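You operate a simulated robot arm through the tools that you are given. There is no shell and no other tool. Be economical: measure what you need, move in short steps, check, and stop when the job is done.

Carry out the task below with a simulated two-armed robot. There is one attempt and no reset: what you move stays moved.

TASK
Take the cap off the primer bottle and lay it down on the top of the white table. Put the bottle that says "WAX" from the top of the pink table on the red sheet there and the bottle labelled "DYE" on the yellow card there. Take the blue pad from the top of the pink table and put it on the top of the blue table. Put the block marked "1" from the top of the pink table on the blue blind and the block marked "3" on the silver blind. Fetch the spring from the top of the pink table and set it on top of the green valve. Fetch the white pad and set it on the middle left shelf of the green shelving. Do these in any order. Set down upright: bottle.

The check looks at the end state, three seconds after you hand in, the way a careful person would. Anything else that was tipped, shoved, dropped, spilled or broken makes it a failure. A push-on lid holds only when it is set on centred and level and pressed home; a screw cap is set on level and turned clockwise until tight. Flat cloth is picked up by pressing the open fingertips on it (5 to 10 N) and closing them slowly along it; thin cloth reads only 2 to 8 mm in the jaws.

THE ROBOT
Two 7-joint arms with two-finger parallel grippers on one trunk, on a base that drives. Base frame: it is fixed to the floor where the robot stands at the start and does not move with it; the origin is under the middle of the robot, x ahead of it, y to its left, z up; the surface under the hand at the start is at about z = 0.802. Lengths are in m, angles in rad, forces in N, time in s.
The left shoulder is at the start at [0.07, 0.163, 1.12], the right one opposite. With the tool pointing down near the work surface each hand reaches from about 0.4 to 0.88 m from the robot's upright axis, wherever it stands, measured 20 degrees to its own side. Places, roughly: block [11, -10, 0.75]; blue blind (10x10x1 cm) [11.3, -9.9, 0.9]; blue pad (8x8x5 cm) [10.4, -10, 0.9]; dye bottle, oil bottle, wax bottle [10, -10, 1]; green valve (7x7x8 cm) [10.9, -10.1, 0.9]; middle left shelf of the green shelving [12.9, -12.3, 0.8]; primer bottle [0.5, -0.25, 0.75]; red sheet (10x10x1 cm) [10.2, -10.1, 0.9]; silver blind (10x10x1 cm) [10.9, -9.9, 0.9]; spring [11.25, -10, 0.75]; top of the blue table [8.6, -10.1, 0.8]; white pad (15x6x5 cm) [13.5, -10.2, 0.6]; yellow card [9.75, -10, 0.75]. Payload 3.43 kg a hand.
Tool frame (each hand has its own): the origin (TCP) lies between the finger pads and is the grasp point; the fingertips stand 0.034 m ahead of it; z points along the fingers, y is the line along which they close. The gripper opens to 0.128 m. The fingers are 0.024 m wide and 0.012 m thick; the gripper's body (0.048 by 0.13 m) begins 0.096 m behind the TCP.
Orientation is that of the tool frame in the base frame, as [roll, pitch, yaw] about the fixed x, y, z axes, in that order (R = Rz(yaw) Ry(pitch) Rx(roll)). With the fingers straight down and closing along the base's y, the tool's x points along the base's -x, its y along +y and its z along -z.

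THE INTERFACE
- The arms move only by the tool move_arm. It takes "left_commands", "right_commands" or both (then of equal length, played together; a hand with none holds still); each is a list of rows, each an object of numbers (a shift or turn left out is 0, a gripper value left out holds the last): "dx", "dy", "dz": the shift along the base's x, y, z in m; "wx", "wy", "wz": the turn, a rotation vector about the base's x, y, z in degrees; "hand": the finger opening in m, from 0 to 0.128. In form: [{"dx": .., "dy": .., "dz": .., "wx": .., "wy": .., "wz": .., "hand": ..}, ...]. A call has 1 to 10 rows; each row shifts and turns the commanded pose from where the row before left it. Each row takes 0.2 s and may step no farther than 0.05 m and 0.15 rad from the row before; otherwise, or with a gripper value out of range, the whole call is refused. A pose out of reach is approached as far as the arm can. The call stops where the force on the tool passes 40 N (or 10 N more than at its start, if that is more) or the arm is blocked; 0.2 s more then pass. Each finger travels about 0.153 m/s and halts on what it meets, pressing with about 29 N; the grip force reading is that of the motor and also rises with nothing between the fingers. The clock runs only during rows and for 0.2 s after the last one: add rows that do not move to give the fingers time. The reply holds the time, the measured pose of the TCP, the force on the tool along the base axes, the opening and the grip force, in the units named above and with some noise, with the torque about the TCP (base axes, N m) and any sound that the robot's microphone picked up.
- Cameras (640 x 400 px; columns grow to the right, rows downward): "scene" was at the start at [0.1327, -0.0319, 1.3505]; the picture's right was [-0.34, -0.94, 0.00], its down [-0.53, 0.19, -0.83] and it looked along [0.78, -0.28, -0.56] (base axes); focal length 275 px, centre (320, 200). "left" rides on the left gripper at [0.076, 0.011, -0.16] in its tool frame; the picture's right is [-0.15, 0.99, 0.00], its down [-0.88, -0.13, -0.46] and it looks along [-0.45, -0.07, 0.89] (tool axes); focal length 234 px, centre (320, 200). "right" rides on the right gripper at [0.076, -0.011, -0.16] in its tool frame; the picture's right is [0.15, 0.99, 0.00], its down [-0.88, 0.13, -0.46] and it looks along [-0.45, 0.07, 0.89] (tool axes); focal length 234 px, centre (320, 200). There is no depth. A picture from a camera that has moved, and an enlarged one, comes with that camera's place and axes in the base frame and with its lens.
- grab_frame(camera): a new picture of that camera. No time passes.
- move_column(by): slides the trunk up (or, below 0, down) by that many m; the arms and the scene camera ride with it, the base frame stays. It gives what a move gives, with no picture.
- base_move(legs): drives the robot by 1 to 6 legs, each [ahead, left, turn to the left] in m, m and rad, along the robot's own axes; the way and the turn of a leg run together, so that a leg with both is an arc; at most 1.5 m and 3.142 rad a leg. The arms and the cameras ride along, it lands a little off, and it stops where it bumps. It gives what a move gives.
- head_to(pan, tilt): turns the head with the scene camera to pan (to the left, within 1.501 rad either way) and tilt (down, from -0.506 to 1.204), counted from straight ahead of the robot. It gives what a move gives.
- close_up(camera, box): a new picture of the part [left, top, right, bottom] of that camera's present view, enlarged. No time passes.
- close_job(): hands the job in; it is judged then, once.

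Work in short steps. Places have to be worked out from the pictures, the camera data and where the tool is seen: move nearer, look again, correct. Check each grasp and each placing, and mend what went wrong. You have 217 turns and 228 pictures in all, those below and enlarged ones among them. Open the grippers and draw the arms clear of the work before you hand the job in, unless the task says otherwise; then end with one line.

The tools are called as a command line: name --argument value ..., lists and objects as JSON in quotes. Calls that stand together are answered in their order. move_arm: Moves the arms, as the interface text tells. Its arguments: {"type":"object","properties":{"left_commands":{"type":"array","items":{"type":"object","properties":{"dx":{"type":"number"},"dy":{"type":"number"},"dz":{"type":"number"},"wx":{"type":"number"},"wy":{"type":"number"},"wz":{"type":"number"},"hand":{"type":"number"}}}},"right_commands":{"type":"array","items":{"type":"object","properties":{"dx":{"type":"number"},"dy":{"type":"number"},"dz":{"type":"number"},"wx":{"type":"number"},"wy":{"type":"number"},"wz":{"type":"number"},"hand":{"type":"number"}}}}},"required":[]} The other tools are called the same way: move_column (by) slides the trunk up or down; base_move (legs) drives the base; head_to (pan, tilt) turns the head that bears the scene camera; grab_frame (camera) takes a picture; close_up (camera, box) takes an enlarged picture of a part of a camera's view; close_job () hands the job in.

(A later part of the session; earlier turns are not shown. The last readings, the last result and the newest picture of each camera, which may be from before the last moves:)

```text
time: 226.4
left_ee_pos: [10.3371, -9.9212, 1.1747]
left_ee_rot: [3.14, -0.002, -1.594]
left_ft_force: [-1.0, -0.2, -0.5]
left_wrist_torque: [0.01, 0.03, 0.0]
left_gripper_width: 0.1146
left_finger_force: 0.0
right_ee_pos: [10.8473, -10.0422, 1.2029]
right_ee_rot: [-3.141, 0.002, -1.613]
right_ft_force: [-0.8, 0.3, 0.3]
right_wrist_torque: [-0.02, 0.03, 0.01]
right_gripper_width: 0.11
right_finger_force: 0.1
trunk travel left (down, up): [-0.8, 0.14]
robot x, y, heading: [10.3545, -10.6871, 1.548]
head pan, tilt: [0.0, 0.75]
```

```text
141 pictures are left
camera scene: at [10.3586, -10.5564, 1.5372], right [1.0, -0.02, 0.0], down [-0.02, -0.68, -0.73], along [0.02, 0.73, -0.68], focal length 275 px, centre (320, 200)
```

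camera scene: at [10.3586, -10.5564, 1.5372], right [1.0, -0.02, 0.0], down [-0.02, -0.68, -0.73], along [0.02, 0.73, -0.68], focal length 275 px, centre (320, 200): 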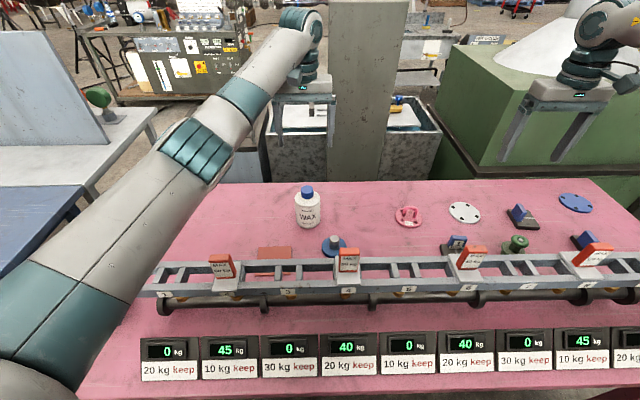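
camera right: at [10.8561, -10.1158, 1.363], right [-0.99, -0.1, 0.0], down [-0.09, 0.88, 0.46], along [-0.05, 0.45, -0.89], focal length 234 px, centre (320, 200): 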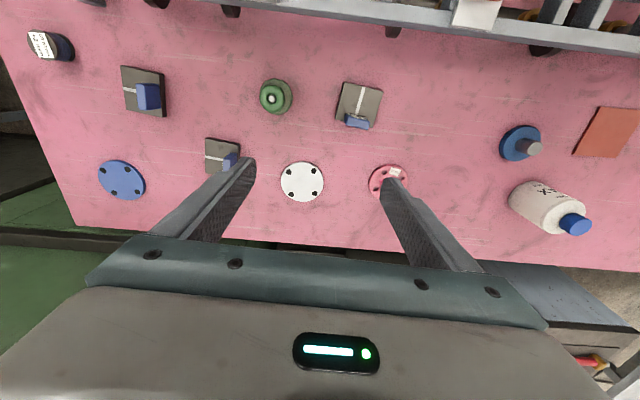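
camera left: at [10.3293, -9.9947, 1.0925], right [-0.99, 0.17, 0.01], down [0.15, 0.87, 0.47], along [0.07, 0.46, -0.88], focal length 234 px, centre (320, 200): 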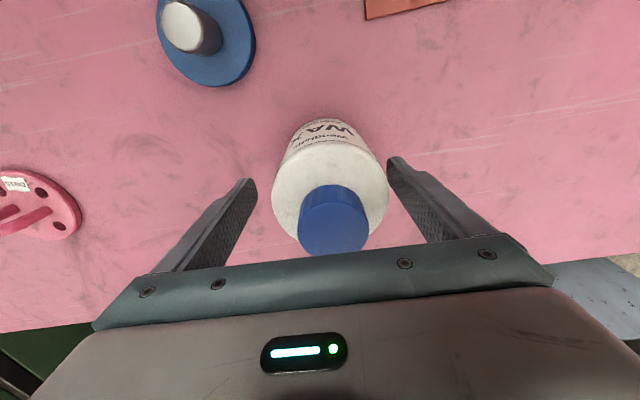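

The tag looks undisturbed. I raise the column by 0.14 to lift the elbow and descend again in stages, watching.

move_column --by 0.14

move_arm --left_commands '[{"dz": -0.045}, {"dz": -0.045}, {"dz": -0.045}, {"dz": -0.045}, {"dz": -0.045}, {"dz": -0.045}, {"dz": -0.03}, {}]'

grab_frame --camera "scene"

```text
time: 228.1
left_ee_pos: [10.3353, -9.9191, 1.3137]
left_ee_rot: [3.139, -0.001, -1.593]
left_ft_force: [-0.1, -0.6, 0.4]
left_wrist_torque: [0.02, 0.04, -0.02]
left_gripper_width: 0.115
left_finger_force: 0.0
right_ee_pos: [10.847, -10.0405, 1.343]
right_ee_rot: [-3.141, 0.002, -1.612]
right_ft_force: [1.2, 0.2, 0.5]
right_wrist_torque: [0.01, -0.02, 0.01]
right_gripper_width: 0.11
right_finger_force: 0.0
trunk travel left (down, up): [-0.94, 0.0]
robot x, y, heading: [10.3524, -10.69, 1.549]
head pan, tilt: [0.0, 0.75]
```

```text
time: 229.9
left_ee_pos: [10.337, -9.9152, 1.0117]
left_ee_rot: [3.141, 0.001, -1.596]
left_ft_force: [0.8, -0.2, 0.0]
left_wrist_torque: [0.01, -0.02, 0.0]
left_gripper_width: 0.115
left_finger_force: 0.0
right_ee_pos: [10.8458, -10.0416, 1.3423]
right_ee_rot: [-3.14, 0.001, -1.613]
right_ft_force: [-0.4, 0.7, 0.0]
right_wrist_torque: [0.0, 0.0, 0.02]
right_gripper_width: 0.11
right_finger_force: 0.2
trunk travel left (down, up): [-0.94, 0.0]
robot x, y, heading: [10.3564, -10.6889, 1.548]
head pan, tilt: [0.0, 0.75]
```

```text
140 pictures are left
camera scene: at [10.3576, -10.5549, 1.6772], right [1.0, -0.02, 0.0], down [-0.02, -0.68, -0.73], along [0.02, 0.73, -0.68], focal length 275 px, centre (320, 200)
```

scene: 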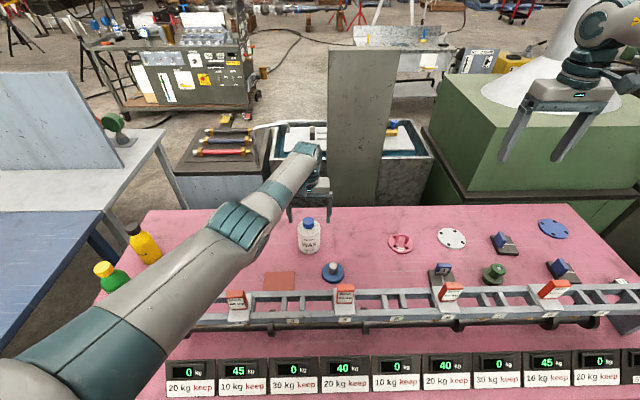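

The elbow sits higher now. I descend the final 8.5 cm.

move_arm --left_commands '[{"dz": -0.04, "dy": -0.002}, {"dz": -0.03}, {"dz": -0.017}, {}]'

grab_frame --camera "left"

grab_frame --camera "scene"

```text
time: 230.9
left_ee_pos: [10.3307, -9.9355, 0.9314]
left_ee_rot: [3.14, 0.0, -1.596]
left_ft_force: [0.5, -0.6, 0.5]
left_wrist_torque: [-0.01, 0.01, -0.01]
left_gripper_width: 0.115
left_finger_force: 0.1
left hand out of reach, approached as far as the arm can: row 2, 3
right_ee_pos: [10.8469, -10.0414, 1.3426]
right_ee_rot: [3.141, 0.002, -1.613]
right_ft_force: [0.0, 0.2, 0.6]
right_wrist_torque: [0.0, 0.0, -0.02]
right_gripper_width: 0.1101
right_finger_force: 0.2
trunk travel left (down, up): [-0.94, 0.0]
robot x, y, heading: [10.3529, -10.6875, 1.544]
head pan, tilt: [0.0, 0.75]
```

```text
139 pictures are left
camera left: at [10.318, -10.0119, 1.0914], right [-0.99, 0.17, 0.0], down [0.15, 0.88, 0.45], along [0.08, 0.45, -0.89], focal length 234 px, centre (320, 200)
```

left: 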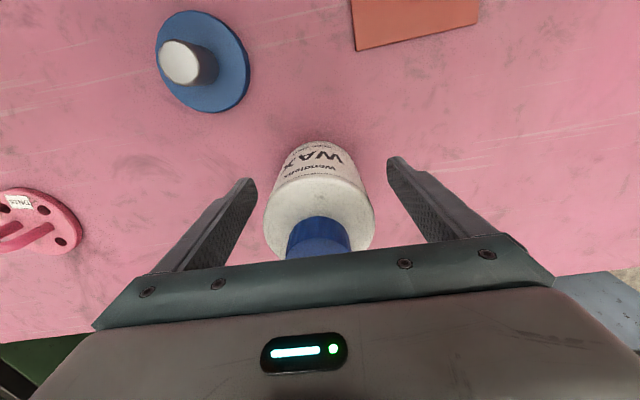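

```text
138 pictures are left
camera scene: at [10.3583, -10.5549, 1.6772], right [1.0, -0.02, 0.0], down [-0.02, -0.68, -0.73], along [0.02, 0.73, -0.68], focal length 275 px, centre (320, 200)
```

scene: 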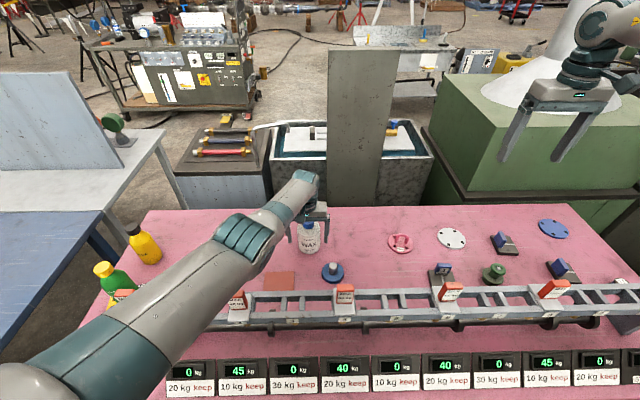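

Just 2 cm short in reach. Driving the base forward 2 cm moves the open fingers around the bottle.

base_move --legs '[[0.022, 0, 0]]'

grab_frame --camera "left"

```text
time: 231.7
left_ee_pos: [10.3313, -9.9187, 0.9356]
left_ee_rot: [3.14, 0.003, -1.595]
left_ft_force: [0.3, -0.1, 0.1]
left_wrist_torque: [0.09, 0.0, 0.01]
left_gripper_width: 0.1153
left_finger_force: 0.0
right_ee_pos: [10.8474, -10.026, 1.3465]
right_ee_rot: [-3.141, 0.006, -1.613]
right_ft_force: [0.2, 0.0, -0.4]
right_wrist_torque: [0.09, 0.01, 0.01]
right_gripper_width: 0.1099
right_finger_force: 0.0
trunk travel left (down, up): [-0.94, 0.0]
robot x, y, heading: [10.3576, -10.6678, 1.545]
head pan, tilt: [0.0, 0.75]
```

```text
137 pictures are left
camera left: at [10.3189, -9.9954, 1.0952], right [-0.99, 0.17, 0.0], down [0.15, 0.88, 0.46], along [0.08, 0.45, -0.89], focal length 234 px, centre (320, 200)
```

left: 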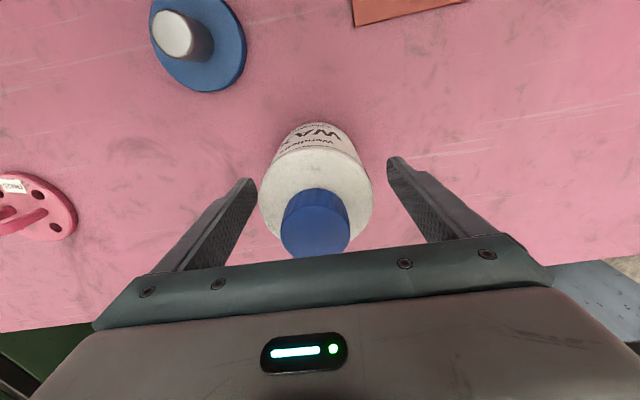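

Centred well. I lower 1 cm, close, and lift slightly.

move_arm --left_commands '[{"dz": -0.012, "dx": 0.004}, {"hand": 0.1}, {"hand": 0.085}, {"hand": 0.07}, {"hand": 0.055}, {"hand": 0.045}, {}, {"dz": 0.02}, {"dz": 0.02}]'

grab_frame --camera "left"

close_up --camera "scene" --box '[200, 180, 440, 330]'

```text
time: 233.7
left_ee_pos: [10.3346, -9.9199, 0.9606]
left_ee_rot: [-3.14, -0.001, -1.597]
left_ft_force: [-0.6, 0.2, -4.5]
left_wrist_torque: [0.02, 0.01, -0.01]
left_gripper_width: 0.0794
left_finger_force: 29.1
left hand out of reach, approached as far as the arm can: row 1
right_ee_pos: [10.8476, -10.0188, 1.3437]
right_ee_rot: [3.14, 0.003, -1.614]
right_ft_force: [0.0, 0.0, -0.5]
right_wrist_torque: [0.03, -0.02, 0.01]
right_gripper_width: 0.1102
right_finger_force: 0.0
trunk travel left (down, up): [-0.94, 0.0]
robot x, y, heading: [10.3525, -10.6633, 1.546]
head pan, tilt: [0.0, 0.75]
```

```text
136 pictures are left
camera left: at [10.3231, -9.9958, 1.12], right [-0.99, 0.17, 0.0], down [0.15, 0.88, 0.45], along [0.08, 0.45, -0.89], focal length 234 px, centre (320, 200)
```

left: 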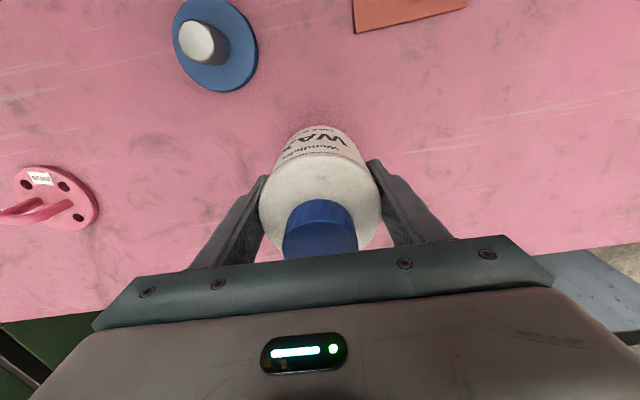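

```text
2.67 times, centred on (320, 255) of scene
camera zoom: at [10.3586, -10.5343, 1.6773], right [1.0, -0.02, 0.0], down [-0.02, -0.68, -0.73], along [0.02, 0.73, -0.68], focal length 734 px, centre (320, 53)
```

zoom: 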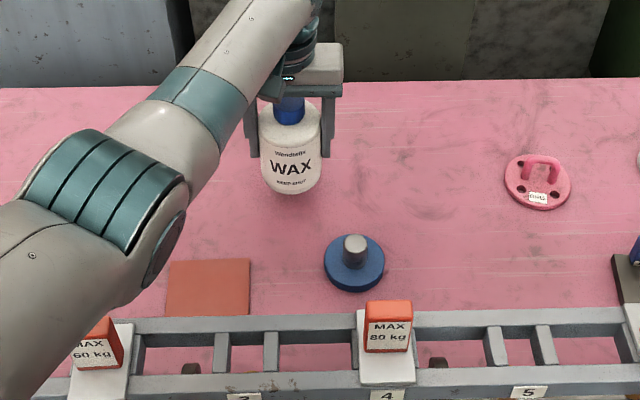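

WAX is held. I raise it a bit and carry it over the red sheet at (10.233,-10.085).

move_arm --left_commands '[{"dz": 0.04}, {"dx": -0.017, "dy": -0.0275}, {"dx": -0.017, "dy": -0.0275}, {"dx": -0.017, "dy": -0.0275}, {"dx": -0.017, "dy": -0.0275}, {"dx": -0.017, "dy": -0.0275}, {"dx": -0.017, "dy": -0.0275}, {}]'

grab_frame --camera "left"

grab_frame --camera "scene"

```text
time: 235.5
left_ee_pos: [10.2335, -10.0828, 1.0007]
left_ee_rot: [3.138, -0.001, -1.594]
left_ft_force: [0.7, 0.4, -4.9]
left_wrist_torque: [0.03, 0.03, -0.01]
left_gripper_width: 0.0793
left_finger_force: 29.4
right_ee_pos: [10.8491, -10.019, 1.3428]
right_ee_rot: [-3.141, 0.002, -1.614]
right_ft_force: [-0.3, 0.0, 0.1]
right_wrist_torque: [-0.01, 0.04, 0.0]
right_gripper_width: 0.1099
right_finger_force: 0.1
trunk travel left (down, up): [-0.94, 0.0]
robot x, y, heading: [10.3614, -10.6657, 1.544]
head pan, tilt: [0.0, 0.75]
```

```text
134 pictures are left
camera left: at [10.2199, -10.1594, 1.1608], right [-0.99, 0.17, 0.0], down [0.15, 0.88, 0.45], along [0.08, 0.45, -0.89], focal length 234 px, centre (320, 200)
```

left: 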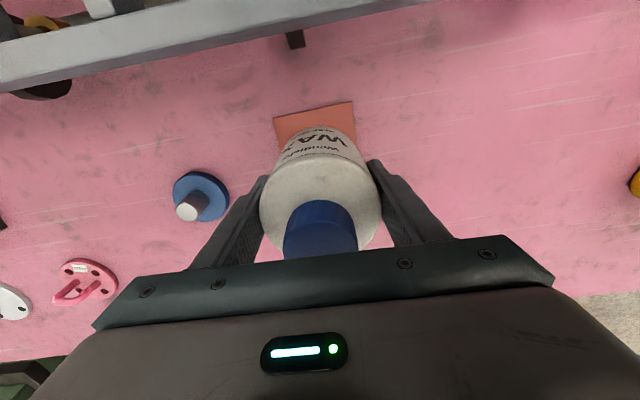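

```text
133 pictures are left
camera scene: at [10.3599, -10.533, 1.6772], right [1.0, -0.02, 0.0], down [-0.02, -0.68, -0.73], along [0.02, 0.73, -0.68], focal length 275 px, centre (320, 200)
```

scene: 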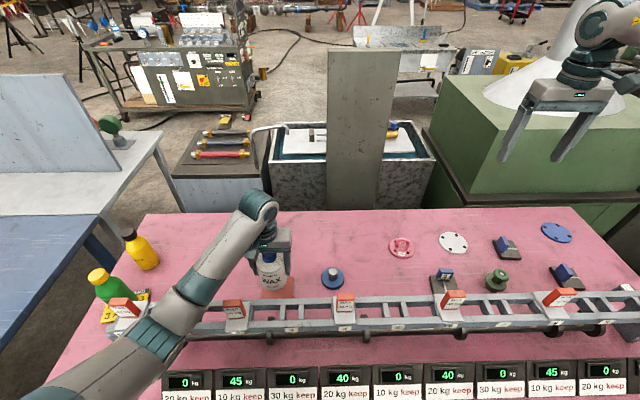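

Aligned over the sheet. I lower in stages.

move_arm --left_commands '[{"dz": -0.03}, {"dz": -0.02}, {"dz": -0.005}, {}]'

move_arm --left_commands '[{"dz": -0.004}, {"dz": -0.004}, {}]'

```text
time: 236.5
left_ee_pos: [10.232, -10.0836, 0.9454]
left_ee_rot: [-3.14, -0.002, -1.594]
left_ft_force: [0.1, 0.2, -4.2]
left_wrist_torque: [-0.01, -0.02, 0.0]
left_gripper_width: 0.0794
left_finger_force: 28.8
right_ee_pos: [10.8468, -10.0194, 1.3427]
right_ee_rot: [-3.141, 0.001, -1.613]
right_ft_force: [-0.4, -1.1, 0.4]
right_wrist_torque: [0.0, 0.01, 0.01]
right_gripper_width: 0.11
right_finger_force: 0.1
trunk travel left (down, up): [-0.94, 0.0]
robot x, y, heading: [10.3546, -10.6648, 1.547]
head pan, tilt: [0.0, 0.75]
```

```text
time: 237.3
left_ee_pos: [10.2316, -10.0817, 0.9413]
left_ee_rot: [3.141, 0.004, -1.593]
left_ft_force: [-0.3, -0.1, -5.5]
left_wrist_torque: [-0.01, -0.01, 0.02]
left_gripper_width: 0.0796
left_finger_force: 28.8
right_ee_pos: [10.8471, -10.019, 1.3433]
right_ee_rot: [3.141, 0.001, -1.614]
right_ft_force: [0.0, 0.5, 0.3]
right_wrist_torque: [-0.03, -0.02, -0.03]
right_gripper_width: 0.1102
right_finger_force: 0.1
trunk travel left (down, up): [-0.94, 0.0]
robot x, y, heading: [10.355, -10.6637, 1.548]
head pan, tilt: [0.0, 0.75]
```

move_arm --left_commands '[{"dz": -0.004}, {}]'

grab_frame --camera "scene"

```text
time: 237.9
left_ee_pos: [10.2308, -10.0814, 0.94]
left_ee_rot: [-3.141, 0.009, -1.594]
left_ft_force: [0.3, 0.2, -4.6]
left_wrist_torque: [0.02, 0.01, -0.01]
left_gripper_width: 0.0792
left_finger_force: 28.9
right_ee_pos: [10.8465, -10.0203, 1.344]
right_ee_rot: [-3.141, 0.002, -1.612]
right_ft_force: [0.4, 0.7, -0.2]
right_wrist_torque: [0.04, 0.01, -0.03]
right_gripper_width: 0.1098
right_finger_force: 0.0
trunk travel left (down, up): [-0.94, 0.0]
robot x, y, heading: [10.3538, -10.6654, 1.548]
head pan, tilt: [0.0, 0.75]
```

```text
132 pictures are left
camera scene: at [10.3576, -10.5351, 1.678], right [1.0, -0.02, 0.0], down [-0.02, -0.68, -0.73], along [0.02, 0.73, -0.68], focal length 275 px, centre (320, 200)
```

scene: 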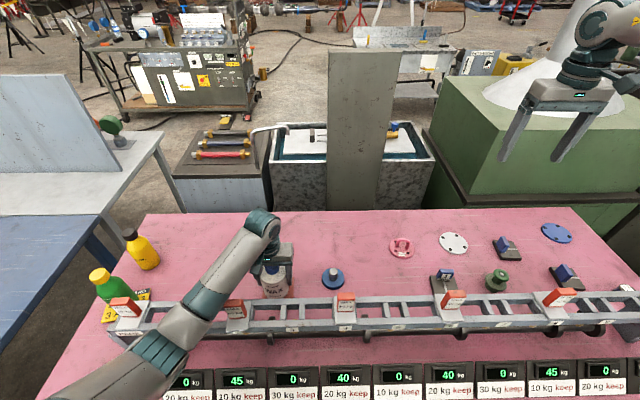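

The forearm now rests on the rail before the bottle touches. I lift, back the base up 0.1 so the arm is more extended and higher, and retry.

move_arm --left_commands '[{"dz": 0.03}, {"dz": 0.04}, {"dz": 0.03}]'

base_move --legs '[[-0.11, -0.05, 0]]'

move_arm --left_commands '[{"dx": -0.02, "dy": 0.04}, {"dx": -0.02, "dy": 0.04}, {"dx": -0.01, "dy": 0.03}, {}]'

grab_frame --camera "scene"

grab_frame --camera "left"

```text
time: 238.7
left_ee_pos: [10.233, -10.0821, 1.0349]
left_ee_rot: [-3.14, -0.004, -1.594]
left_ft_force: [-0.2, -0.4, -4.7]
left_wrist_torque: [0.02, 0.01, 0.0]
left_gripper_width: 0.0795
left_finger_force: 29.2
right_ee_pos: [10.8453, -10.0189, 1.3423]
right_ee_rot: [-3.14, 0.002, -1.613]
right_ft_force: [-0.6, 0.9, 0.0]
right_wrist_torque: [-0.01, 0.0, 0.0]
right_gripper_width: 0.1101
right_finger_force: 0.2
trunk travel left (down, up): [-0.94, 0.0]
robot x, y, heading: [10.3574, -10.666, 1.549]
head pan, tilt: [0.0, 0.75]
```

```text
time: 239.9
left_ee_pos: [10.2712, -10.1746, 1.0382]
left_ee_rot: [3.138, 0.016, -1.581]
left_ft_force: [-0.2, -0.8, -4.1]
left_wrist_torque: [-0.12, -0.01, -0.01]
left_gripper_width: 0.0789
left_finger_force: 29.3
right_ee_pos: [10.8887, -10.1185, 1.3434]
right_ee_rot: [3.141, 0.005, -1.612]
right_ft_force: [0.1, -0.4, 0.5]
right_wrist_torque: [0.06, 0.01, 0.0]
right_gripper_width: 0.1099
right_finger_force: 0.1
trunk travel left (down, up): [-0.94, 0.0]
robot x, y, heading: [10.3976, -10.762, 1.55]
head pan, tilt: [0.0, 0.75]
stopped in leg 1: the force on the tool passed its limit at 68 N (the readings are from after the stop); the commanded pose is now the measured one
```

```text
time: 240.9
left_ee_pos: [10.2242, -10.0622, 1.0384]
left_ee_rot: [3.14, 0.017, -1.581]
left_ft_force: [-0.9, 0.3, -4.9]
left_wrist_torque: [-0.14, 0.03, 0.02]
left_gripper_width: 0.0791
left_finger_force: 28.5
right_ee_pos: [10.8874, -10.1171, 1.3413]
right_ee_rot: [3.141, 0.001, -1.615]
right_ft_force: [0.1, 0.3, -0.4]
right_wrist_torque: [0.0, 0.0, 0.01]
right_gripper_width: 0.1097
right_finger_force: 0.0
trunk travel left (down, up): [-0.94, 0.0]
robot x, y, heading: [10.3947, -10.7608, 1.542]
head pan, tilt: [0.0, 0.75]
```

```text
131 pictures are left
camera scene: at [10.3979, -10.6299, 1.6771], right [1.0, -0.03, 0.0], down [-0.02, -0.68, -0.73], along [0.02, 0.73, -0.68], focal length 275 px, centre (320, 200)
```

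scene: 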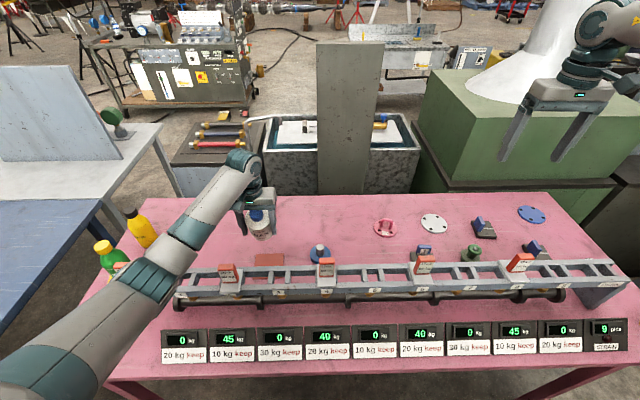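

```text
130 pictures are left
camera left: at [10.2131, -10.1403, 1.1961], right [-0.99, 0.16, 0.0], down [0.14, 0.87, 0.47], along [0.07, 0.47, -0.88], focal length 234 px, centre (320, 200)
```

left: 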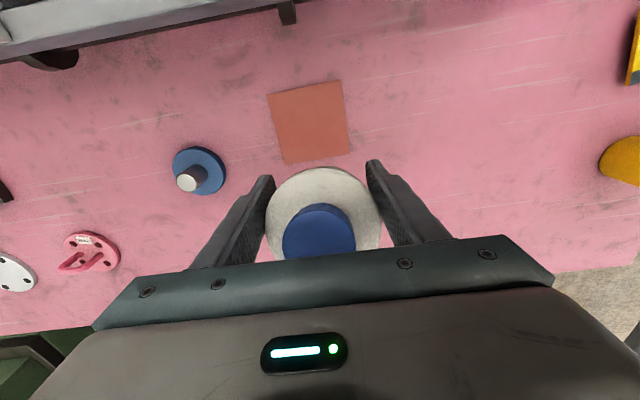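

The retreat dragged the bottle into the rail (68 N) and it may be tilted in the grip. I inspect.

close_up --camera "scene" --box '[150, 170, 390, 320]'

close_up --camera "scene" --box '[70, 220, 310, 370]'

```text
2.67 times, centred on (270, 245) of scene
camera zoom: at [10.3979, -10.6299, 1.6771], right [1.0, -0.03, 0.0], down [-0.02, -0.68, -0.73], along [0.02, 0.73, -0.68], focal length 734 px, centre (453, 80)
```

zoom: 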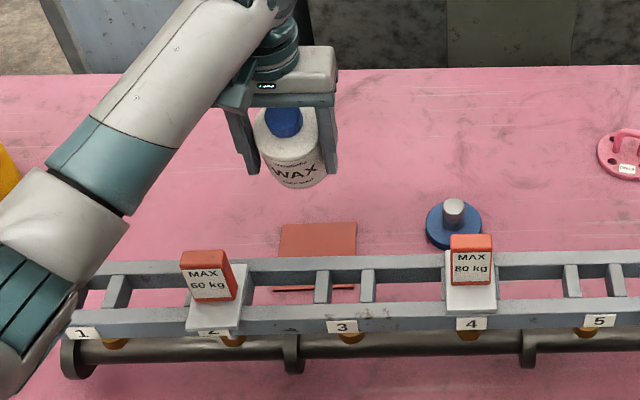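

```text
2.67 times, centred on (190, 295) of scene
camera zoom: at [10.3979, -10.6299, 1.6771], right [1.0, -0.03, 0.0], down [-0.02, -0.68, -0.73], along [0.02, 0.73, -0.68], focal length 734 px, centre (667, -53)
```

zoom: 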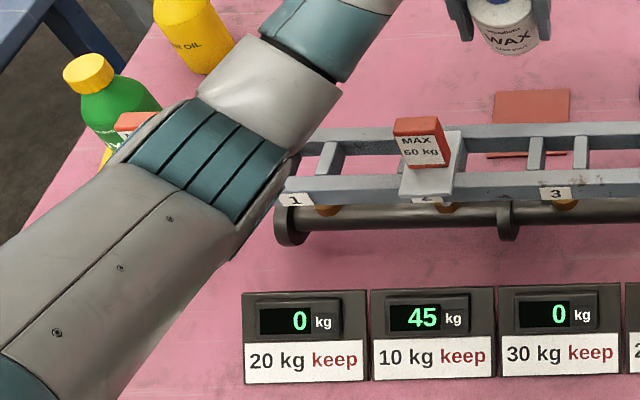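

The bottle is tilted ~25–30° in the grip, base toward +y, and the "60 kg" yoke shifted slightly; I'll fix the yoke afterwards. First I tilt the hand to bring the bottle upright.

move_arm --left_commands '[{"dz": 0.03}, {"wx": -8}, {"wx": -8}, {"wx": -8}, {}]'

close_up --camera "scene" --box '[150, 170, 390, 320]'

grab_frame --camera "right"

grab_frame --camera "left"

```text
time: 242.1
left_ee_pos: [10.2239, -10.0615, 1.0672]
left_ee_rot: [-3.141, -0.401, -1.582]
left_ft_force: [-0.2, -0.3, -4.0]
left_wrist_torque: [-0.07, 0.01, 0.02]
left_gripper_width: 0.0793
left_finger_force: 29.2
right_ee_pos: [10.8877, -10.1172, 1.3431]
right_ee_rot: [-3.141, 0.003, -1.614]
right_ft_force: [0.6, 0.6, 0.0]
right_wrist_torque: [0.0, 0.0, 0.0]
right_gripper_width: 0.1103
right_finger_force: 0.0
trunk travel left (down, up): [-0.94, 0.0]
robot x, y, heading: [10.3949, -10.7643, 1.548]
head pan, tilt: [0.0, 0.75]
```

```text
2.67 times, centred on (270, 245) of scene
camera zoom: at [10.3982, -10.6307, 1.6772], right [1.0, -0.03, 0.0], down [-0.02, -0.68, -0.73], along [0.02, 0.73, -0.68], focal length 734 px, centre (453, 80)
```

zoom: 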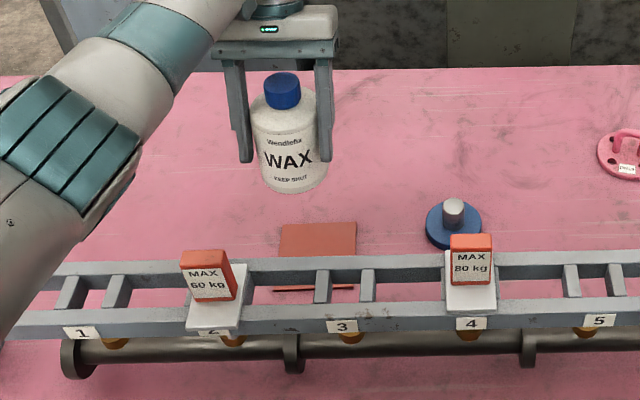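

```text
126 pictures are left
camera right: at [10.8968, -10.1928, 1.5036], right [-0.99, -0.1, 0.0], down [-0.09, 0.88, 0.46], along [-0.05, 0.46, -0.89], focal length 234 px, centre (320, 200)
```

right: 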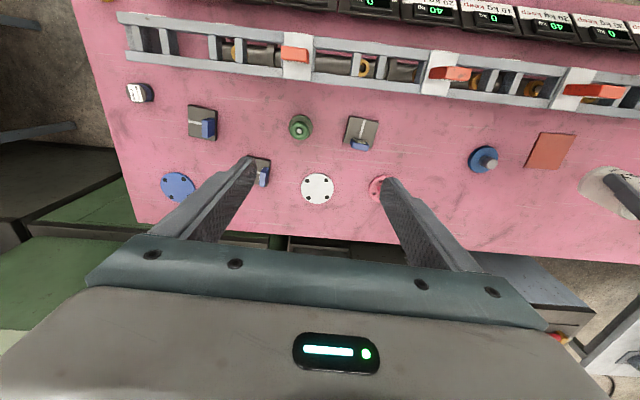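

```text
125 pictures are left
camera left: at [10.2123, -10.0696, 1.2441], right [-0.99, 0.15, -0.06], down [0.14, 0.99, 0.08], along [0.07, 0.07, -1.0], focal length 234 px, centre (320, 200)
```

left: 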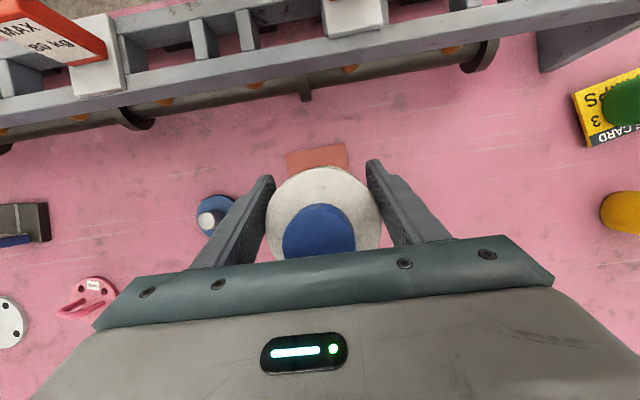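

The bottle now looks nearly vertical. I move over the sheet centre and lower in stages, watching the force.

move_arm --left_commands '[{"dx": 0.009, "dy": -0.0235}, {"dz": -0.04}, {"dz": -0.04}, {"dz": -0.03}, {}]'

close_up --camera "scene" --box '[150, 170, 390, 320]'

grab_frame --camera "left"

```text
time: 243.3
left_ee_pos: [10.2324, -10.0851, 0.9576]
left_ee_rot: [-3.14, -0.402, -1.582]
left_ft_force: [-0.2, -0.6, -4.6]
left_wrist_torque: [-0.1, -0.01, 0.03]
left_gripper_width: 0.079
left_finger_force: 29.3
right_ee_pos: [10.8877, -10.117, 1.3444]
right_ee_rot: [-3.141, 0.003, -1.614]
right_ft_force: [-0.3, 0.3, 0.2]
right_wrist_torque: [0.0, -0.05, 0.01]
right_gripper_width: 0.1101
right_finger_force: 0.1
trunk travel left (down, up): [-0.94, 0.0]
robot x, y, heading: [10.3935, -10.7624, 1.547]
head pan, tilt: [0.0, 0.75]
```

```text
2.67 times, centred on (270, 245) of scene
camera zoom: at [10.3977, -10.6308, 1.6772], right [1.0, -0.03, 0.0], down [-0.02, -0.68, -0.73], along [0.02, 0.73, -0.68], focal length 734 px, centre (453, 80)
```

zoom: 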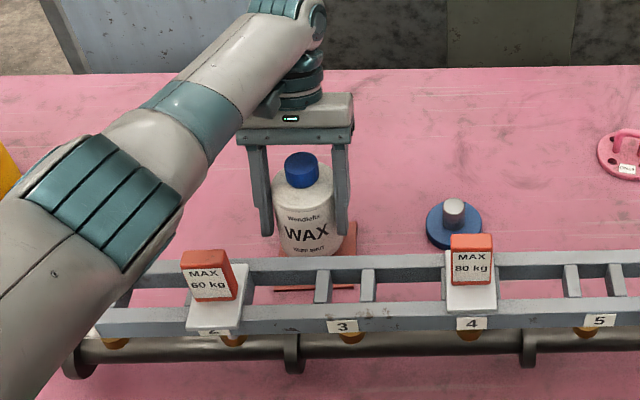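

```text
123 pictures are left
camera left: at [10.2206, -10.0924, 1.1346], right [-0.99, 0.15, -0.06], down [0.14, 0.99, 0.08], along [0.07, 0.07, -1.0], focal length 234 px, centre (320, 200)
```

left: 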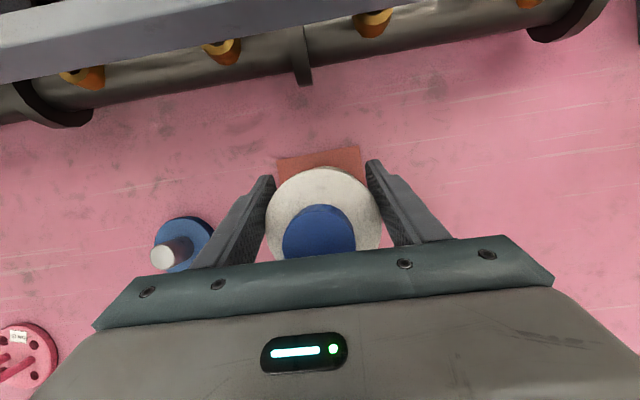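

move_arm --left_commands '[{"dz": -0.005}, {"dz": -0.005}, {"dz": -0.004}, {}]'

move_arm --left_commands '[{"dz": -0.003}, {"dz": -0.003}, {}]'

```text
time: 244.3
left_ee_pos: [10.2314, -10.0874, 0.9429]
left_ee_rot: [-3.141, -0.4, -1.582]
left_ft_force: [0.2, 0.2, -4.2]
left_wrist_torque: [-0.09, 0.03, 0.01]
left_gripper_width: 0.0792
left_finger_force: 29.3
right_ee_pos: [10.8869, -10.1173, 1.342]
right_ee_rot: [3.141, 0.002, -1.614]
right_ft_force: [-0.3, -0.4, 0.1]
right_wrist_torque: [-0.02, 0.03, -0.01]
right_gripper_width: 0.1101
right_finger_force: 0.0
trunk travel left (down, up): [-0.94, 0.0]
robot x, y, heading: [10.3923, -10.7636, 1.542]
head pan, tilt: [0.0, 0.75]
```

```text
time: 245.1
left_ee_pos: [10.2321, -10.0865, 0.939]
left_ee_rot: [-3.142, -0.399, -1.581]
left_ft_force: [-1.8, 1.8, 9.5]
left_wrist_torque: [0.79, 0.11, 0.12]
left_gripper_width: 0.0789
left_finger_force: 29.4
right_ee_pos: [10.8872, -10.1179, 1.3433]
right_ee_rot: [3.141, 0.004, -1.614]
right_ft_force: [0.7, 0.2, -0.3]
right_wrist_torque: [0.0, -0.02, 0.01]
right_gripper_width: 0.11
right_finger_force: 0.0
trunk travel left (down, up): [-0.94, 0.0]
robot x, y, heading: [10.3931, -10.7631, 1.546]
head pan, tilt: [0.0, 0.75]
```

Contact torque shows the +y edge touching first, so I over-rotated a few degrees. I raise slightly, rotate back +5°, and touch again.

move_arm --left_commands '[{"dz": 0.005}, {"wx": 5}, {"dz": -0.004}, {}]'

move_arm --left_commands '[{"dz": -0.002}, {}]'

```text
time: 246.1
left_ee_pos: [10.2293, -10.0865, 0.9379]
left_ee_rot: [-3.14, -0.315, -1.58]
left_ft_force: [1.0, 0.5, -5.0]
left_wrist_torque: [-0.11, 0.02, 0.04]
left_gripper_width: 0.0791
left_finger_force: 29.6
right_ee_pos: [10.8876, -10.1156, 1.3424]
right_ee_rot: [-3.141, 0.004, -1.615]
right_ft_force: [0.5, 1.0, 0.1]
right_wrist_torque: [-0.02, 0.02, 0.01]
right_gripper_width: 0.11
right_finger_force: 0.1
trunk travel left (down, up): [-0.94, 0.0]
robot x, y, heading: [10.396, -10.7636, 1.548]
head pan, tilt: [0.0, 0.75]
```

```text
time: 246.7
left_ee_pos: [10.2302, -10.0873, 0.9372]
left_ee_rot: [-3.14, -0.314, -1.584]
left_ft_force: [-0.5, 0.2, -4.3]
left_wrist_torque: [-0.12, 0.01, -0.06]
left_gripper_width: 0.079
left_finger_force: 28.9
right_ee_pos: [10.8872, -10.1162, 1.342]
right_ee_rot: [-3.141, 0.002, -1.613]
right_ft_force: [0.8, -1.2, -1.0]
right_wrist_torque: [-0.01, -0.06, -0.01]
right_gripper_width: 0.1098
right_finger_force: 0.1
trunk travel left (down, up): [-0.94, 0.0]
robot x, y, heading: [10.3937, -10.7642, 1.543]
head pan, tilt: [0.0, 0.75]
```

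move_arm --left_commands '[{"dz": -0.002}, {"dz": -0.002}, {}]'

close_up --camera "scene" --box '[190, 200, 350, 300]'

```text
time: 247.5
left_ee_pos: [10.2286, -10.0871, 0.9359]
left_ee_rot: [-3.14, -0.311, -1.584]
left_ft_force: [-2.8, 0.3, 10.6]
left_wrist_torque: [-0.15, -0.14, -0.02]
left_gripper_width: 0.0789
left_finger_force: 28.4
right_ee_pos: [10.8878, -10.12, 1.3448]
right_ee_rot: [-3.141, 0.005, -1.613]
right_ft_force: [1.7, -0.3, 0.6]
right_wrist_torque: [0.02, 0.02, -0.01]
right_gripper_width: 0.11
right_finger_force: 0.1
trunk travel left (down, up): [-0.94, 0.0]
robot x, y, heading: [10.3979, -10.763, 1.544]
head pan, tilt: [0.0, 0.75]
```

```text
4.00 times, centred on (270, 250) of scene
camera zoom: at [10.3979, -10.6325, 1.6776], right [1.0, -0.03, 0.0], down [-0.02, -0.68, -0.73], along [0.02, 0.73, -0.68], focal length 1101 px, centre (520, 0)
```

zoom: 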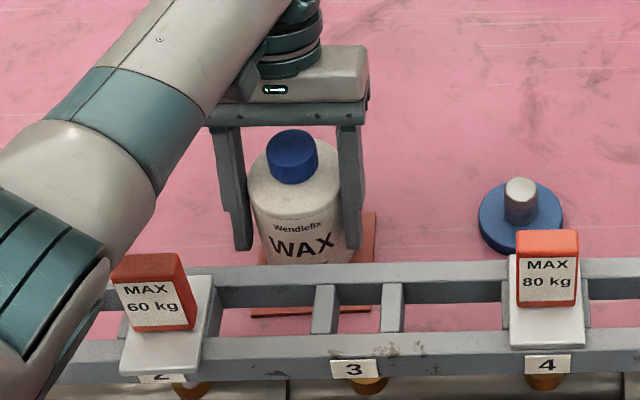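

Flat contact now with small torques. I open slowly.

move_arm --left_commands '[{"dz": 0.0015}, {"hand": 0.083}, {"hand": 0.088}, {"hand": 0.095}, {"hand": 0.108}, {}]'

close_up --camera "scene" --box '[190, 200, 350, 300]'

grab_frame --camera "left"

```text
time: 248.9
left_ee_pos: [10.2307, -10.0872, 0.9347]
left_ee_rot: [-3.14, -0.314, -1.579]
left_ft_force: [-0.4, -0.4, 0.0]
left_wrist_torque: [0.03, -0.02, 0.04]
left_gripper_width: 0.1081
left_finger_force: 0.1
right_ee_pos: [10.8877, -10.1184, 1.3428]
right_ee_rot: [3.14, 0.002, -1.614]
right_ft_force: [0.6, -0.2, 0.5]
right_wrist_torque: [0.0, 0.0, 0.01]
right_gripper_width: 0.1102
right_finger_force: 0.1
trunk travel left (down, up): [-0.94, 0.0]
robot x, y, heading: [10.3975, -10.7657, 1.549]
head pan, tilt: [0.0, 0.75]
```

```text
4.00 times, centred on (270, 250) of scene
camera zoom: at [10.3982, -10.6313, 1.6773], right [1.0, -0.03, 0.0], down [-0.02, -0.68, -0.73], along [0.02, 0.73, -0.68], focal length 1101 px, centre (520, 0)
```

zoom: 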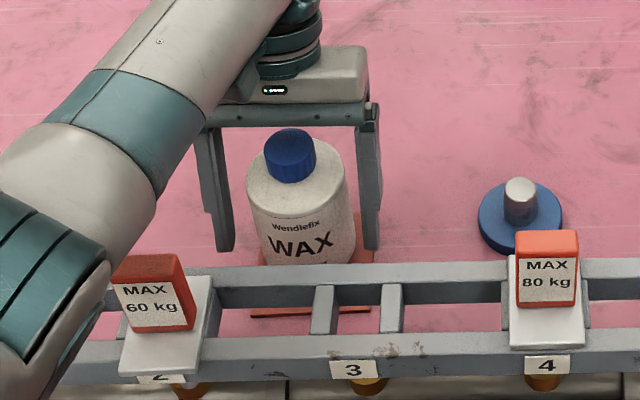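

```text
120 pictures are left
camera left: at [10.2185, -10.1104, 1.111], right [-0.99, 0.15, -0.05], down [0.14, 0.98, 0.16], along [0.07, 0.15, -0.99], focal length 234 px, centre (320, 200)
```

left: 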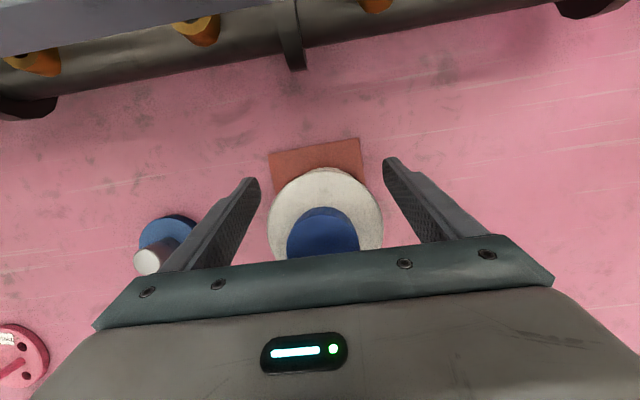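

WAX stands on the sheet. I back out along the tool axis and straighten the hand.

move_arm --left_commands '[{"dz": 0.04, "dy": 0.013}, {"dz": 0.043, "dy": 0.0135}, {"dz": 0.043, "dy": 0.0135}, {"dz": 0.045}, {"dz": 0.045}, {"dz": 0.045, "wx": 6}, {"wx": 6}, {"wx": 6}]'

grab_frame --camera "scene"

grab_frame --camera "left"

```text
time: 250.7
left_ee_pos: [10.2302, -10.046, 1.1948]
left_ee_rot: [3.141, 0.002, -1.579]
left_ft_force: [-0.2, 0.4, -0.2]
left_wrist_torque: [0.04, -0.01, -0.02]
left_gripper_width: 0.1078
left_finger_force: 0.1
right_ee_pos: [10.8865, -10.1184, 1.3436]
right_ee_rot: [-3.141, 0.002, -1.615]
right_ft_force: [0.1, 0.6, -0.4]
right_wrist_torque: [0.0, -0.03, 0.02]
right_gripper_width: 0.11
right_finger_force: 0.1
trunk travel left (down, up): [-0.94, 0.0]
robot x, y, heading: [10.3971, -10.7649, 1.545]
head pan, tilt: [0.0, 0.75]
```

```text
119 pictures are left
camera scene: at [10.3973, -10.6313, 1.6773], right [1.0, -0.03, 0.0], down [-0.02, -0.68, -0.73], along [0.02, 0.73, -0.68], focal length 275 px, centre (320, 200)
```

scene: 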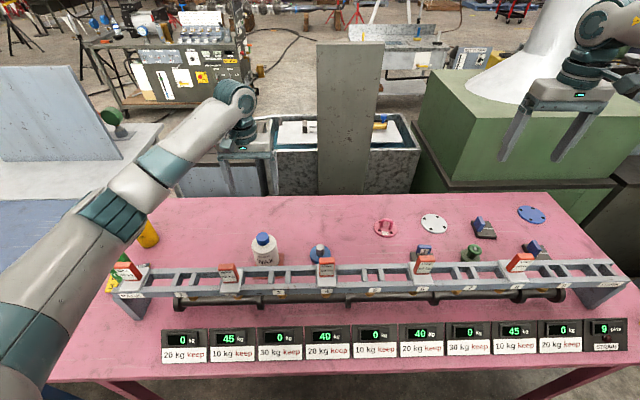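

```text
118 pictures are left
camera left: at [10.2194, -10.122, 1.3547], right [-0.99, 0.16, 0.0], down [0.14, 0.88, 0.46], along [0.07, 0.45, -0.89], focal length 234 px, centre (320, 200)
```

left: 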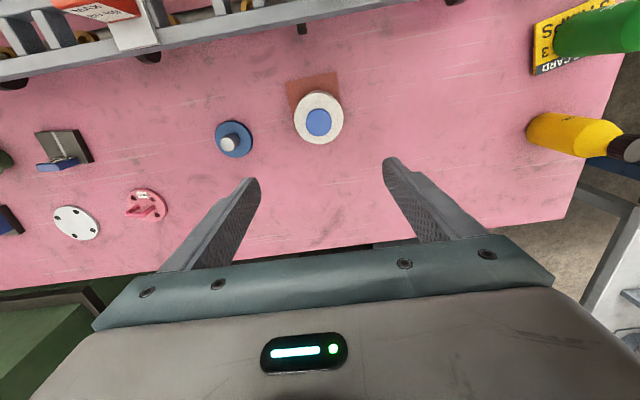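

WAX is in place. I look closely at the yokes to see what moved.

close_up --camera "scene" --box '[100, 230, 260, 330]'

close_up --camera "scene" --box '[200, 220, 360, 320]'

```text
4.00 times, centred on (180, 280) of scene
camera zoom: at [10.3973, -10.6313, 1.6773], right [1.0, -0.03, 0.0], down [-0.02, -0.68, -0.73], along [0.02, 0.73, -0.68], focal length 1101 px, centre (880, -120)
```

zoom: 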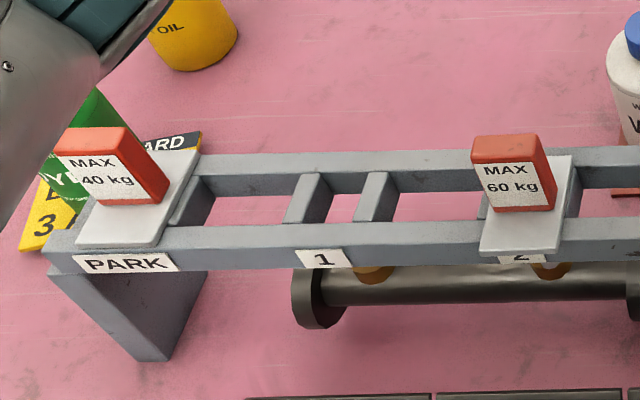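

```text
4.00 times, centred on (280, 270) of scene
camera zoom: at [10.3973, -10.6313, 1.6773], right [1.0, -0.03, 0.0], down [-0.02, -0.68, -0.73], along [0.02, 0.73, -0.68], focal length 1101 px, centre (480, -80)
```

zoom: 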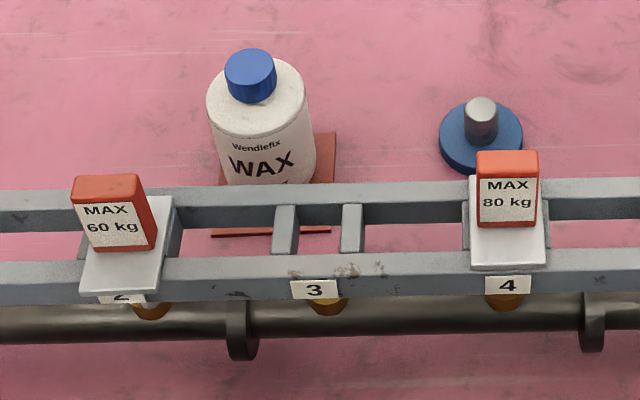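

Yoke "60 kg" slid about 2 cm toward the robot. I bring the left hand above it to measure.

move_arm --left_commands '[{"dx": -0.02, "dy": -0.04}, {"dx": -0.02, "dy": -0.04}, {"dx": -0.025, "dy": -0.04}, {"dy": -0.035}, {}]'

grab_frame --camera "left"

grab_frame --camera "scene"

```text
time: 251.9
left_ee_pos: [10.1637, -10.2012, 1.1947]
left_ee_rot: [3.139, -0.001, -1.581]
left_ft_force: [0.1, -0.4, 0.4]
left_wrist_torque: [-0.01, 0.01, -0.02]
left_gripper_width: 0.1079
left_finger_force: 0.1
right_ee_pos: [10.889, -10.117, 1.3433]
right_ee_rot: [-3.141, 0.003, -1.615]
right_ft_force: [0.6, 0.7, -0.5]
right_wrist_torque: [-0.02, -0.01, 0.02]
right_gripper_width: 0.1097
right_finger_force: 0.2
trunk travel left (down, up): [-0.94, 0.0]
robot x, y, heading: [10.399, -10.7611, 1.539]
head pan, tilt: [0.0, 0.75]
```

```text
115 pictures are left
camera left: at [10.1527, -10.2769, 1.354], right [-0.99, 0.16, 0.0], down [0.14, 0.88, 0.46], along [0.07, 0.45, -0.89], focal length 234 px, centre (320, 200)
```

left: 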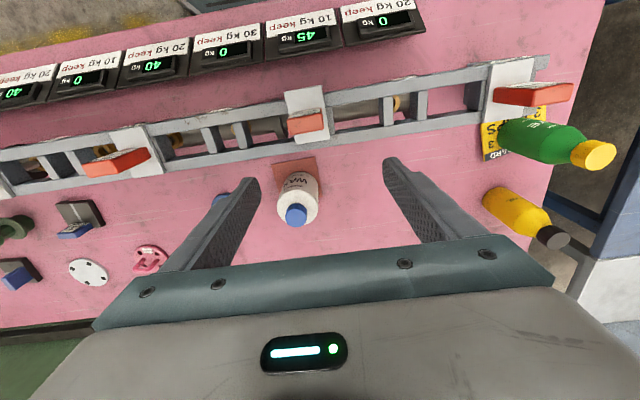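

```text
114 pictures are left
camera scene: at [10.3984, -10.6307, 1.6772], right [1.0, -0.03, 0.0], down [-0.02, -0.68, -0.73], along [0.02, 0.73, -0.68], focal length 275 px, centre (320, 200)
```

scene: 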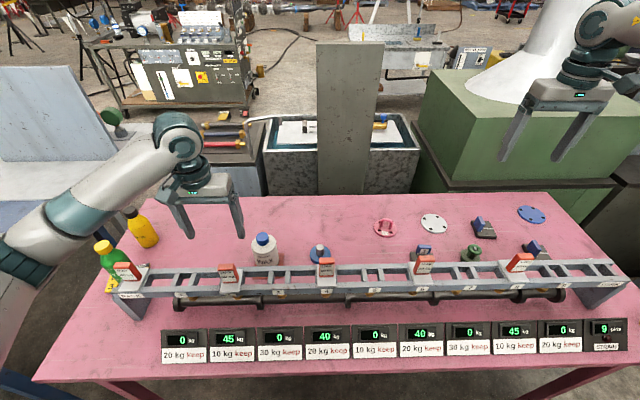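

close_up --camera "left" --box '[80, 60, 400, 220]'

```text
2.00 times, centred on (240, 140) of left
camera zoom: at [10.1527, -10.2769, 1.354], right [-0.99, 0.16, 0.0], down [0.14, 0.88, 0.46], along [0.07, 0.45, -0.89], focal length 468 px, centre (480, 320)
```

zoom: 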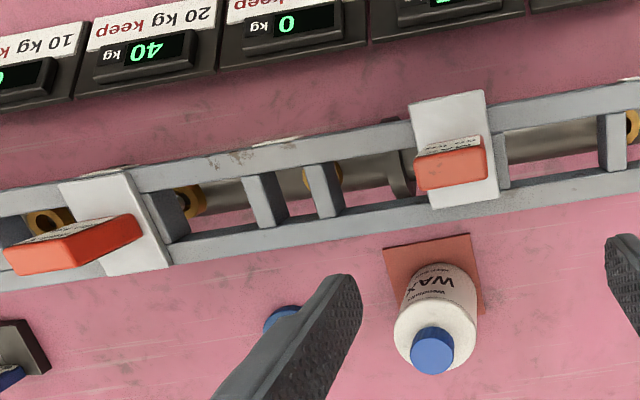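

The plate overhangs the rail front by about 14 mm compared with yoke 4 and isn't rotated. I grip the orange tag at (10.178,-10.233) by its sides; lowering first.

move_arm --left_commands '[{"dx": 0.014, "dy": -0.032, "hand": 0.09}, {"dz": -0.045}, {"dz": -0.045}, {"dz": -0.04}, {}]'

grab_frame --camera "left"

close_up --camera "scene" --box '[150, 210, 310, 310]'

```text
time: 253.1
left_ee_pos: [10.1794, -10.234, 1.0671]
left_ee_rot: [3.138, 0.002, -1.58]
left_ft_force: [0.0, 0.5, 0.2]
left_wrist_torque: [0.0, 0.03, 0.02]
left_gripper_width: 0.0897
left_finger_force: 0.1
right_ee_pos: [10.8883, -10.1175, 1.3432]
right_ee_rot: [-3.14, 0.004, -1.616]
right_ft_force: [-0.3, -0.5, 0.4]
right_wrist_torque: [-0.01, -0.04, 0.04]
right_gripper_width: 0.1098
right_finger_force: 0.1
trunk travel left (down, up): [-0.94, 0.0]
robot x, y, heading: [10.393, -10.7625, 1.548]
head pan, tilt: [0.0, 0.75]
```

```text
112 pictures are left
camera left: at [10.1685, -10.31, 1.2267], right [-0.99, 0.16, 0.0], down [0.14, 0.88, 0.46], along [0.07, 0.45, -0.89], focal length 234 px, centre (320, 200)
```

left: 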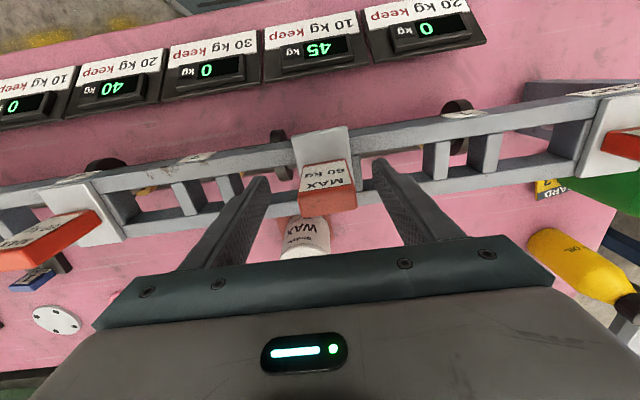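

```text
4.00 times, centred on (230, 260) of scene
camera zoom: at [10.3983, -10.6315, 1.6773], right [1.0, -0.03, 0.0], down [-0.02, -0.68, -0.73], along [0.02, 0.73, -0.68], focal length 1101 px, centre (680, -40)
```

zoom: 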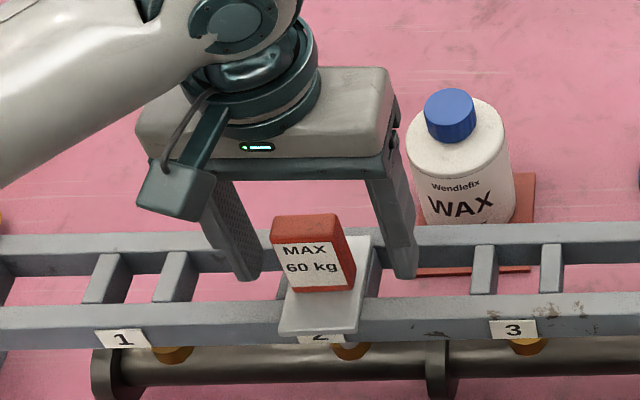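

Slight trim -5 mm in x and 2 cm down, then I close on the tag.

move_arm --left_commands '[{"dx": -0.005}, {"dz": -0.018}, {"hand": 0.07}, {"hand": 0.058}, {"hand": 0.05}, {"hand": 0.04}, {}]'

close_up --camera "scene" --box '[150, 210, 310, 310]'

```text
time: 254.7
left_ee_pos: [10.1754, -10.2346, 1.0494]
left_ee_rot: [3.141, 0.004, -1.585]
left_ft_force: [6.8, 1.8, 19.1]
left_wrist_torque: [-0.19, -0.92, -0.05]
left_gripper_width: 0.0497
left_finger_force: 28.8
right_ee_pos: [10.8903, -10.1183, 1.3436]
right_ee_rot: [3.14, 0.005, -1.613]
right_ft_force: [-0.5, -0.7, -0.7]
right_wrist_torque: [-0.01, 0.02, -0.01]
right_gripper_width: 0.1099
right_finger_force: 0.1
trunk travel left (down, up): [-0.94, 0.0]
robot x, y, heading: [10.3972, -10.7649, 1.549]
head pan, tilt: [0.0, 0.75]
```

```text
4.00 times, centred on (230, 260) of scene
camera zoom: at [10.4006, -10.633, 1.6775], right [1.0, -0.03, 0.0], down [-0.02, -0.68, -0.73], along [0.02, 0.73, -0.68], focal length 1101 px, centre (680, -40)
```

zoom: 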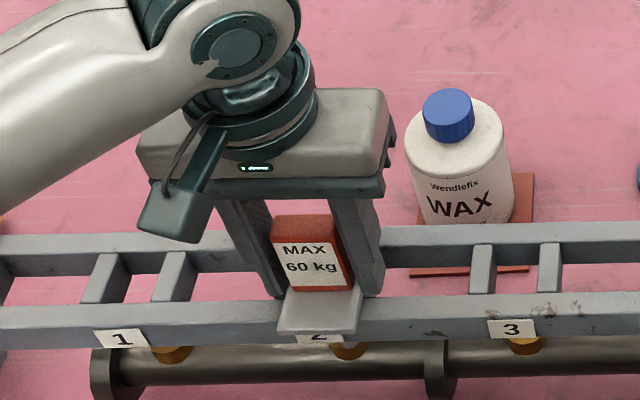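

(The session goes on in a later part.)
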